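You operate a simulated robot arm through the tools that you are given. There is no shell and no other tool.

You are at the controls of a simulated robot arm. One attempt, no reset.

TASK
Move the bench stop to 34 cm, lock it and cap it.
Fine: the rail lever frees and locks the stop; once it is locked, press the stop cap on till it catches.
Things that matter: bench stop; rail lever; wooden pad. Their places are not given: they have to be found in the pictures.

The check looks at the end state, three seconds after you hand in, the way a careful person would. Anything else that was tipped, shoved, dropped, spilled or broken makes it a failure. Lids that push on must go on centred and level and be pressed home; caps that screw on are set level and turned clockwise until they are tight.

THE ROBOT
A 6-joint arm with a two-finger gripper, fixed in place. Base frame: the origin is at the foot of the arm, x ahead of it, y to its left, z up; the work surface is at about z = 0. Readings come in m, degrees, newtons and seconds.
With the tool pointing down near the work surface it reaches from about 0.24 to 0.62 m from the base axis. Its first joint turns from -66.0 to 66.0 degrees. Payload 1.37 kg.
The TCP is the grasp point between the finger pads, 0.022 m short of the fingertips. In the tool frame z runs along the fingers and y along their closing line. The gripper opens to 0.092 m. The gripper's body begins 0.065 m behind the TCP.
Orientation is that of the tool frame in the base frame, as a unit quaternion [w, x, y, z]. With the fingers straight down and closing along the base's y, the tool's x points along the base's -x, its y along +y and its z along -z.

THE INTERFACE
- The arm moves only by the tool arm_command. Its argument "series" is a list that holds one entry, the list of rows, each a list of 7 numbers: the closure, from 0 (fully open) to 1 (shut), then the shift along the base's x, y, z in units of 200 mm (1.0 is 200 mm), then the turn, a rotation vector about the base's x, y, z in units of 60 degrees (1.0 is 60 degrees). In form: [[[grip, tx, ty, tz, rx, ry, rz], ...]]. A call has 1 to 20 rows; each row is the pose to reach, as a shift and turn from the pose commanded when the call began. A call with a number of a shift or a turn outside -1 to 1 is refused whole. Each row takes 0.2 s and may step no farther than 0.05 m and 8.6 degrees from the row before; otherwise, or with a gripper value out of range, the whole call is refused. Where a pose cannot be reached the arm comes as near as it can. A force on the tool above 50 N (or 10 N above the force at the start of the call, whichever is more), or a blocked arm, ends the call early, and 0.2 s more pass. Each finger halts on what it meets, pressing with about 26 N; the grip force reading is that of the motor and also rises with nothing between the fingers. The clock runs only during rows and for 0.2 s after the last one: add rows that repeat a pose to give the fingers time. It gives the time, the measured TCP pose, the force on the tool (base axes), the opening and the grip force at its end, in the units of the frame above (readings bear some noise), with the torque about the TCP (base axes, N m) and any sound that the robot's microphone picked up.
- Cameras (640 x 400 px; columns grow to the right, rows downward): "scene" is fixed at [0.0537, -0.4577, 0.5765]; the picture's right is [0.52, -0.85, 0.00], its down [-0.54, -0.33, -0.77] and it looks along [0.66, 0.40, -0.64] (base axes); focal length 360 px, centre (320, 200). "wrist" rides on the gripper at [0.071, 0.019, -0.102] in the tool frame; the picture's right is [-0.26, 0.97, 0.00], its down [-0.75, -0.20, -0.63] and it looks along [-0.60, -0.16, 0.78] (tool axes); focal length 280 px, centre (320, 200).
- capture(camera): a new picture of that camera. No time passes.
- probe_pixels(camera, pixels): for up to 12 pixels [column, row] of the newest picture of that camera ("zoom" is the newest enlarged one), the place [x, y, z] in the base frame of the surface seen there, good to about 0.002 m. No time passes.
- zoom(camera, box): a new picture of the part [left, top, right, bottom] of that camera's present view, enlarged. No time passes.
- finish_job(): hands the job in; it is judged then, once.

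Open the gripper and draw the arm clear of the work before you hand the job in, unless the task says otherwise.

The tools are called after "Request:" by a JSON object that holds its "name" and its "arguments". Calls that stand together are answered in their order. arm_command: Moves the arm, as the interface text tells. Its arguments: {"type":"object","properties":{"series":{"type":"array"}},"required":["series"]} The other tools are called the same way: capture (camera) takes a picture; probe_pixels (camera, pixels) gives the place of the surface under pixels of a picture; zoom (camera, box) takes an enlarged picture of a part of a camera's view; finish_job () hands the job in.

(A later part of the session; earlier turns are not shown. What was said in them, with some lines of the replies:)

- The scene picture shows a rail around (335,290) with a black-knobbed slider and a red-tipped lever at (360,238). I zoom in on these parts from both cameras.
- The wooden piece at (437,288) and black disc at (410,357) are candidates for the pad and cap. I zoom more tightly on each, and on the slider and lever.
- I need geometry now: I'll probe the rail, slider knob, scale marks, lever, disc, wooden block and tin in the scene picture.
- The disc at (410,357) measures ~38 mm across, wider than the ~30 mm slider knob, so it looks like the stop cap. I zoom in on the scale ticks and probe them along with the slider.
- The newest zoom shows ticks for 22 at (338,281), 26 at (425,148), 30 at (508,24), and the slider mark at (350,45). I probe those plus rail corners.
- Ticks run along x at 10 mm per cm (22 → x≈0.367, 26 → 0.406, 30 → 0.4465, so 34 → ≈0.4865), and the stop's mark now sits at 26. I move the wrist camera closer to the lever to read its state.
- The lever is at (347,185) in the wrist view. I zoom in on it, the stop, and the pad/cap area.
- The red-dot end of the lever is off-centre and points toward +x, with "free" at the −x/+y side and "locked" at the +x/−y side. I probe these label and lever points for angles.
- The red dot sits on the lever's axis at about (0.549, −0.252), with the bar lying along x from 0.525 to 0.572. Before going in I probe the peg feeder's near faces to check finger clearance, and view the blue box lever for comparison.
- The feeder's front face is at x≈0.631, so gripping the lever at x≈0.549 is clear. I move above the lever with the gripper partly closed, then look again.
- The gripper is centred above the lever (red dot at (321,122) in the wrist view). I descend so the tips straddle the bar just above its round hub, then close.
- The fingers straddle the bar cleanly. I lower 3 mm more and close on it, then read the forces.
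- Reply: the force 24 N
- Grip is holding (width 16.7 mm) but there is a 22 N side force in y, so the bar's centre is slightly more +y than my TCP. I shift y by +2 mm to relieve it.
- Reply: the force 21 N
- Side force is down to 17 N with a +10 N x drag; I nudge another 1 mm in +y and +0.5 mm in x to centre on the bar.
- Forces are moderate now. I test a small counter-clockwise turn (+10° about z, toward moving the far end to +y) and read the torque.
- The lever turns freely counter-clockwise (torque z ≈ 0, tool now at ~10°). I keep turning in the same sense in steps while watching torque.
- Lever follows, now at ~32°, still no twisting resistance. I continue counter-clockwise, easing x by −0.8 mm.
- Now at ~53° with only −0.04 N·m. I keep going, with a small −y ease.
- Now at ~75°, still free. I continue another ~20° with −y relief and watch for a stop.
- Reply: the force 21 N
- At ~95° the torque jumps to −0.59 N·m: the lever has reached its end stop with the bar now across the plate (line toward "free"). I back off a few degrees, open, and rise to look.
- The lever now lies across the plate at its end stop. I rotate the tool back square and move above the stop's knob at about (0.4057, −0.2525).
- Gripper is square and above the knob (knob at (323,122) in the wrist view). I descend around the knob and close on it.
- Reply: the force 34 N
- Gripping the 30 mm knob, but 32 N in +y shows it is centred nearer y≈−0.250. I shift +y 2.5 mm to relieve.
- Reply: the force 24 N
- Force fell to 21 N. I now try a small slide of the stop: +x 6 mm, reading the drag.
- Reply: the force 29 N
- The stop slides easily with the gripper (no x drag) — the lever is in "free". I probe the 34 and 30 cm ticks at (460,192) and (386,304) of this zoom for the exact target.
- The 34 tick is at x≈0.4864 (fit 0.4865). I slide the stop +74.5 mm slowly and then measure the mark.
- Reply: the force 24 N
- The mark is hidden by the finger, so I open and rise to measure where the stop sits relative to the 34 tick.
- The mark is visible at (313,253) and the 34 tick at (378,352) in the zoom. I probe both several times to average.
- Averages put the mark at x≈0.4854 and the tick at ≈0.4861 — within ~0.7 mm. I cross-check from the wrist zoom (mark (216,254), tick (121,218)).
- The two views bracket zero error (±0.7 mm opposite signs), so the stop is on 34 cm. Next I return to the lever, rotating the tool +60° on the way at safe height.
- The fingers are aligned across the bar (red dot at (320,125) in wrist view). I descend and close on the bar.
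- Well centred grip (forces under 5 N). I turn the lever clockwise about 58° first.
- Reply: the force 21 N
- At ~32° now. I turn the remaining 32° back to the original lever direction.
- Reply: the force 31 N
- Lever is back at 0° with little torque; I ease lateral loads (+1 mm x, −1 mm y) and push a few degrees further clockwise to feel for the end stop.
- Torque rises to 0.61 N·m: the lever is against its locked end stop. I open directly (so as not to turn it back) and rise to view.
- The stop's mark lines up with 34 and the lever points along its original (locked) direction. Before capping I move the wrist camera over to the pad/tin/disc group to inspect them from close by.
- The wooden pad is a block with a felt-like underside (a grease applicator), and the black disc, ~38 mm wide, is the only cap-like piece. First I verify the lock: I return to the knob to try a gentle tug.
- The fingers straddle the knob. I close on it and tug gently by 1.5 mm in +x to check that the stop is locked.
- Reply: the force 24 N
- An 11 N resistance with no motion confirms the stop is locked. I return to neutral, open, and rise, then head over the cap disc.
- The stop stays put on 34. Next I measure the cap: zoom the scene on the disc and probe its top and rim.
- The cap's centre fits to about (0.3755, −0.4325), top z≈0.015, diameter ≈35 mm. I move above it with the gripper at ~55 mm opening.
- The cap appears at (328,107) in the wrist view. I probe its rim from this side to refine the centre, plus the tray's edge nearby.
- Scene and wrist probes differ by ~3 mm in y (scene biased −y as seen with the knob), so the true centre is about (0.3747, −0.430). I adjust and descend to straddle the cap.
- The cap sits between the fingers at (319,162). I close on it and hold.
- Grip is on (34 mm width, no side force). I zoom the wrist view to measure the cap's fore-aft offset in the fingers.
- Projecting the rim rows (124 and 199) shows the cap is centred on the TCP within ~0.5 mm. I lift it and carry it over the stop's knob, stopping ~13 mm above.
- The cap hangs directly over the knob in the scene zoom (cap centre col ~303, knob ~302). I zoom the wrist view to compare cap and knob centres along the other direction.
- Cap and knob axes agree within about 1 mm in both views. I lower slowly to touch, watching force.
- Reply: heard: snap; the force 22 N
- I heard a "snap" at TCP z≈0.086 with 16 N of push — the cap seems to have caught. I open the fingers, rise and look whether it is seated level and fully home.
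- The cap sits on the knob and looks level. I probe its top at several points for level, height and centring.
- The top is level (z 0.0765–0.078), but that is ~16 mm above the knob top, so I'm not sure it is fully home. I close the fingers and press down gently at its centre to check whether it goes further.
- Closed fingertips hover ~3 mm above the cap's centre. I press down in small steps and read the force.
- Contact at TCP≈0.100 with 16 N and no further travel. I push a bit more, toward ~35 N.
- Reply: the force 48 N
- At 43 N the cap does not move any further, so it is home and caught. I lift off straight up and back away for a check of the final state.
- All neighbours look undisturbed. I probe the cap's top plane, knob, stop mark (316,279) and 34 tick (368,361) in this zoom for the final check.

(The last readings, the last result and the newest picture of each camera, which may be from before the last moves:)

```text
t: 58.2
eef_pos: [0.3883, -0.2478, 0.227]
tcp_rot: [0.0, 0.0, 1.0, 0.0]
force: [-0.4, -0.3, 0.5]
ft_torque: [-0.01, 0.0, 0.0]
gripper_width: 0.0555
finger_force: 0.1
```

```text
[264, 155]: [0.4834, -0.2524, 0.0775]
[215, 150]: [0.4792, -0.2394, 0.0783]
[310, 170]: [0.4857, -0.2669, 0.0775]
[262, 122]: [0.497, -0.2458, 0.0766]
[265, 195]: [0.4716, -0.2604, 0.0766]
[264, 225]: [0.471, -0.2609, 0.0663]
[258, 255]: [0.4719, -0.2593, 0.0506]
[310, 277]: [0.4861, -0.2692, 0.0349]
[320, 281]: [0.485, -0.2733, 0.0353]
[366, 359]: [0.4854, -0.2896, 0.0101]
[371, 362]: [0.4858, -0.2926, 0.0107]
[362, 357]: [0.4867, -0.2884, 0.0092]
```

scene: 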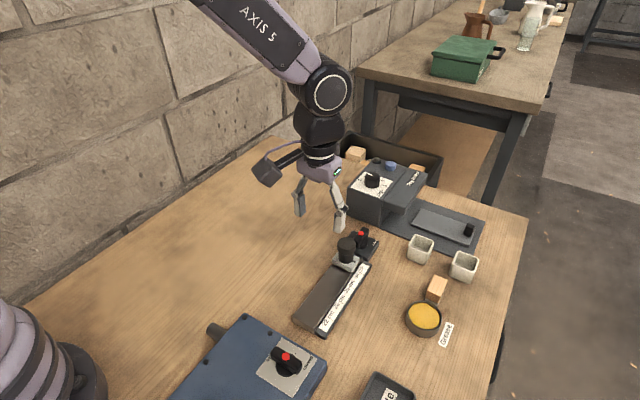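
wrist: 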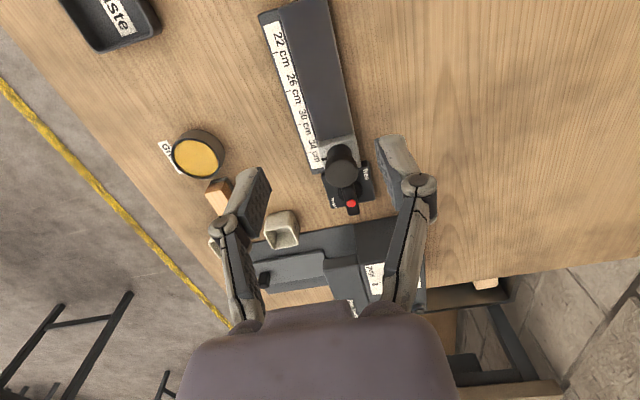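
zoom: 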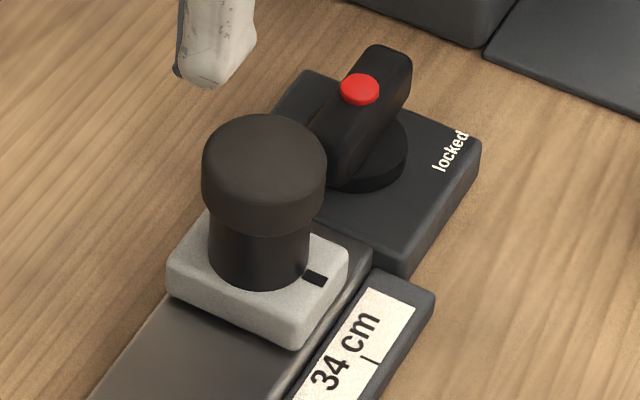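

The cap top is level at z≈0.077 and the mark matches the 34 tick. For a seam check I'd like a lower viewing angle, so I first probe the blue box and its lever heights for clearance.

Request:
{"name": "probe_pixels", "arguments": {"camera": "scene", "pixels": [[285, 357], [250, 330], [320, 365], [215, 330], [280, 345], [300, 375], [240, 390]]}}

```text
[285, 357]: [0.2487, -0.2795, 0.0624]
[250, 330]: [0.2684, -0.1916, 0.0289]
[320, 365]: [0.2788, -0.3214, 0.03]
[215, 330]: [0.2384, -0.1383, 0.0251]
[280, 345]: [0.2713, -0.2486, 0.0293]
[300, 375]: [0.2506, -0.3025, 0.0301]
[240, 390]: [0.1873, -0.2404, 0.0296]
```

The box is only 30 mm high with its lever at 62 mm, so there is ample clearance. I tilt the tool forward ~40° from behind at z≈0.13 to look at the cap–knob seam.

Request:
{"name": "arm_command", "arguments": {"series": [[[0.2, -0.1, -0.01, 0, 0, -0.11, 0], [0.1, -0.1785, -0.02, 0, 0, -0.22, 0], [0, -0.1785, -0.03, -0.1, 0, -0.33, 0], [0, -0.1785, -0.046, -0.2, 0, -0.44, 0], [0, -0.1785, -0.046, -0.35, 0, -0.55, 0], [0, -0.1785, -0.046, -0.482, 0, -0.66, 0], [0, -0.1785, -0.046, -0.482, 0, -0.66, 0]]]}}

Request:
{"name": "capture", "arguments": {"camera": "wrist"}}

Request:
{"name": "capture", "arguments": {"camera": "scene"}}

```text
t: 59.8
eef_pos: [0.3515, -0.2599, 0.1308]
tcp_rot: [0.339, 0.001, 0.941, 0.0]
force: [-0.1, 0.2, -0.2]
ft_torque: [0.03, 0.01, 0.01]
gripper_width: 0.0919
finger_force: 0.1
```

```text
taken
```

wrist: 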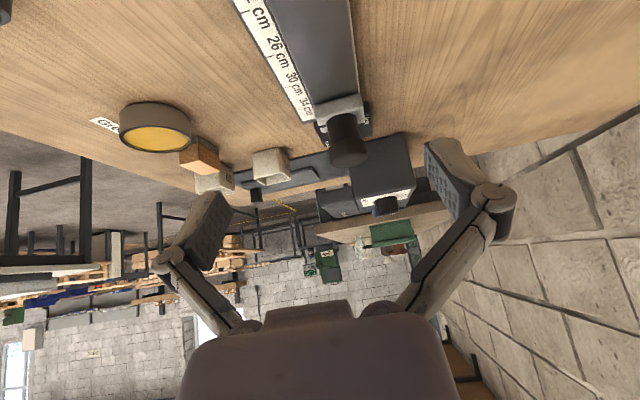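

```text
taken
```

scene: 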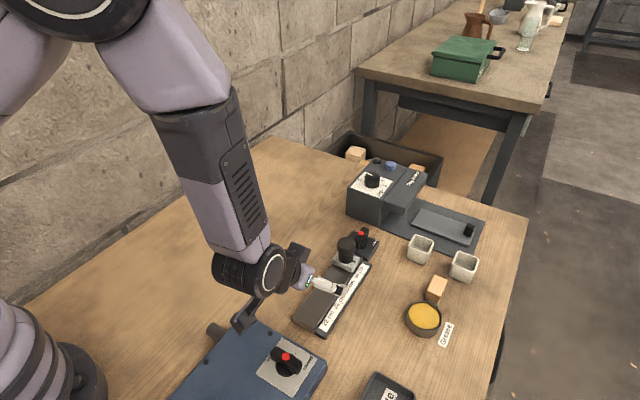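

The stop with cap is at (347,140) in this low (upside-down) view. I zoom in on the seam.

Request:
{"name": "zoom", "arguments": {"camera": "wrist", "box": [315, 85, 385, 175]}}

Request:
{"name": "zoom", "arguments": {"camera": "wrist", "box": [325, 115, 370, 165]}}

```text
4.44 times, centred on (350, 130) of wrist
```

zoom: 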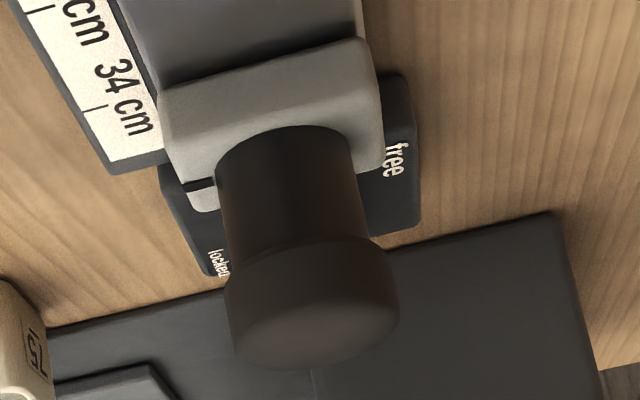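

```text
8.00 times, centred on (348, 140) of wrist
```

zoom: 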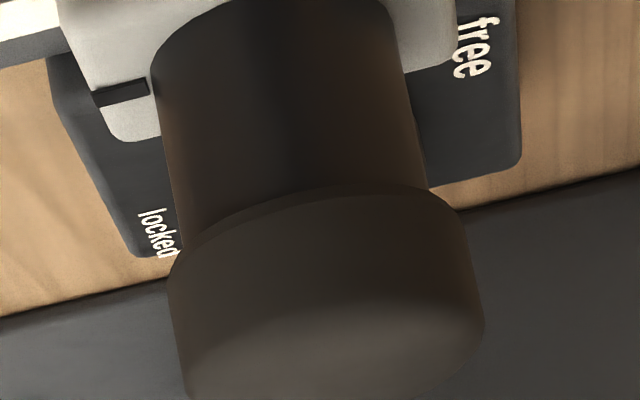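

The seam shows no gap, the cap is concentric with the knob axis and level, and "34" lines up with the mark. I straighten the tool and withdraw up and away from the work.

Request:
{"name": "arm_command", "arguments": {"series": [[[0, -0.02, 0, 0.15, 0, 0, 0], [0, -0.05, 0, 0.35, 0, 0.11, 0], [0, -0.08, 0, 0.55, 0, 0.22, 0], [0, -0.1, 0, 0.75, 0, 0.33, 0], [0, -0.1, 0, 0.9, 0, 0.44, 0], [0, -0.1, 0, 0.95, 0, 0.55, 0], [0, -0.1, 0, 0.95, 0, 0.66, 0], [0, -0.1, 0, 0.95, 0, 0.66, 0]]]}}

Request:
{"name": "capture", "arguments": {"camera": "scene"}}

Request:
{"name": "capture", "arguments": {"camera": "wrist"}}

Request:
{"name": "zoom", "arguments": {"camera": "scene", "box": [310, 215, 400, 300]}}

```text
t: 61.6
eef_pos: [0.331, -0.2602, 0.3192]
tcp_rot: [-0.001, 0.0, 1.0, -0.001]
force: [-0.3, 0.5, 0.6]
ft_torque: [0.01, -0.01, -0.01]
gripper_width: 0.0919
finger_force: 0.1
```

```text
taken
```

scene: 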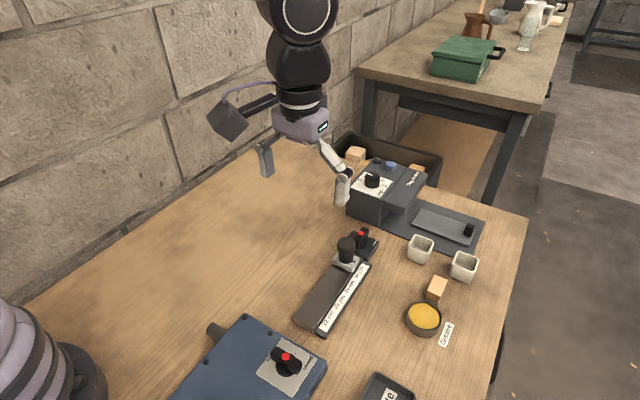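

```text
taken
```

wrist: 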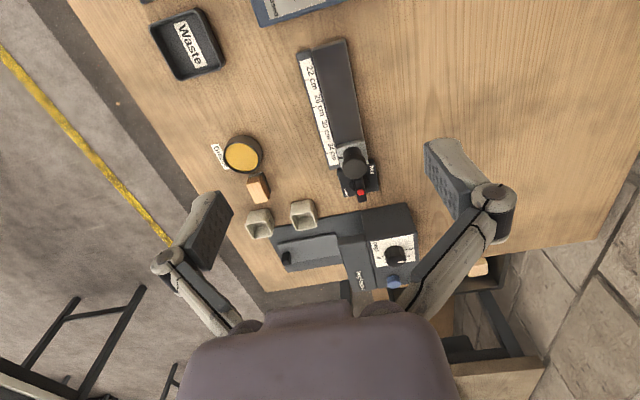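

```text
4.71 times, centred on (355, 258) of scene
```

zoom: 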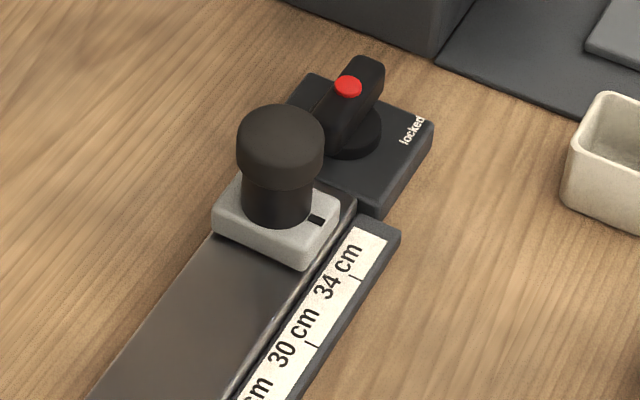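

The final pictures show the stop at 34 cm, the lever at its locked end, and the cap level on the knob with a snap heard. The pad, tin, cups and feeder are undisturbed, and the arm is clear with the gripper open. I hand the job in.

Request:
{"name": "finish_job", "arguments": {}}

```text
The job is handed in.
```

The bench stop is at 34 cm, locked and capped, and the job is handed in. I don't have the judge's result.

- **Position:** the stop's mark lines up with the 34 cm tick to within about 1 mm. Both cameras agree on that.
- **Lock:** I turned the rail lever back to its locked end stop. A gentle tug on the stop then met about 11 N with no movement.
- **Cap:** I used the black disc that lay beside the grease tin. It made a snap sound when I pressed it on, and it did not move further under about 43 N. It looked level, centred and without a visible gap. I did not pull on it to test the catch.
- **Wooden pad:** I never used it. It looks like a grease applicator, and the stop slid freely without grease.

The pad, tin, cups, peg feeder and blue box showed no change in the last pictures. The arm ended clear of the work with the gripper open.
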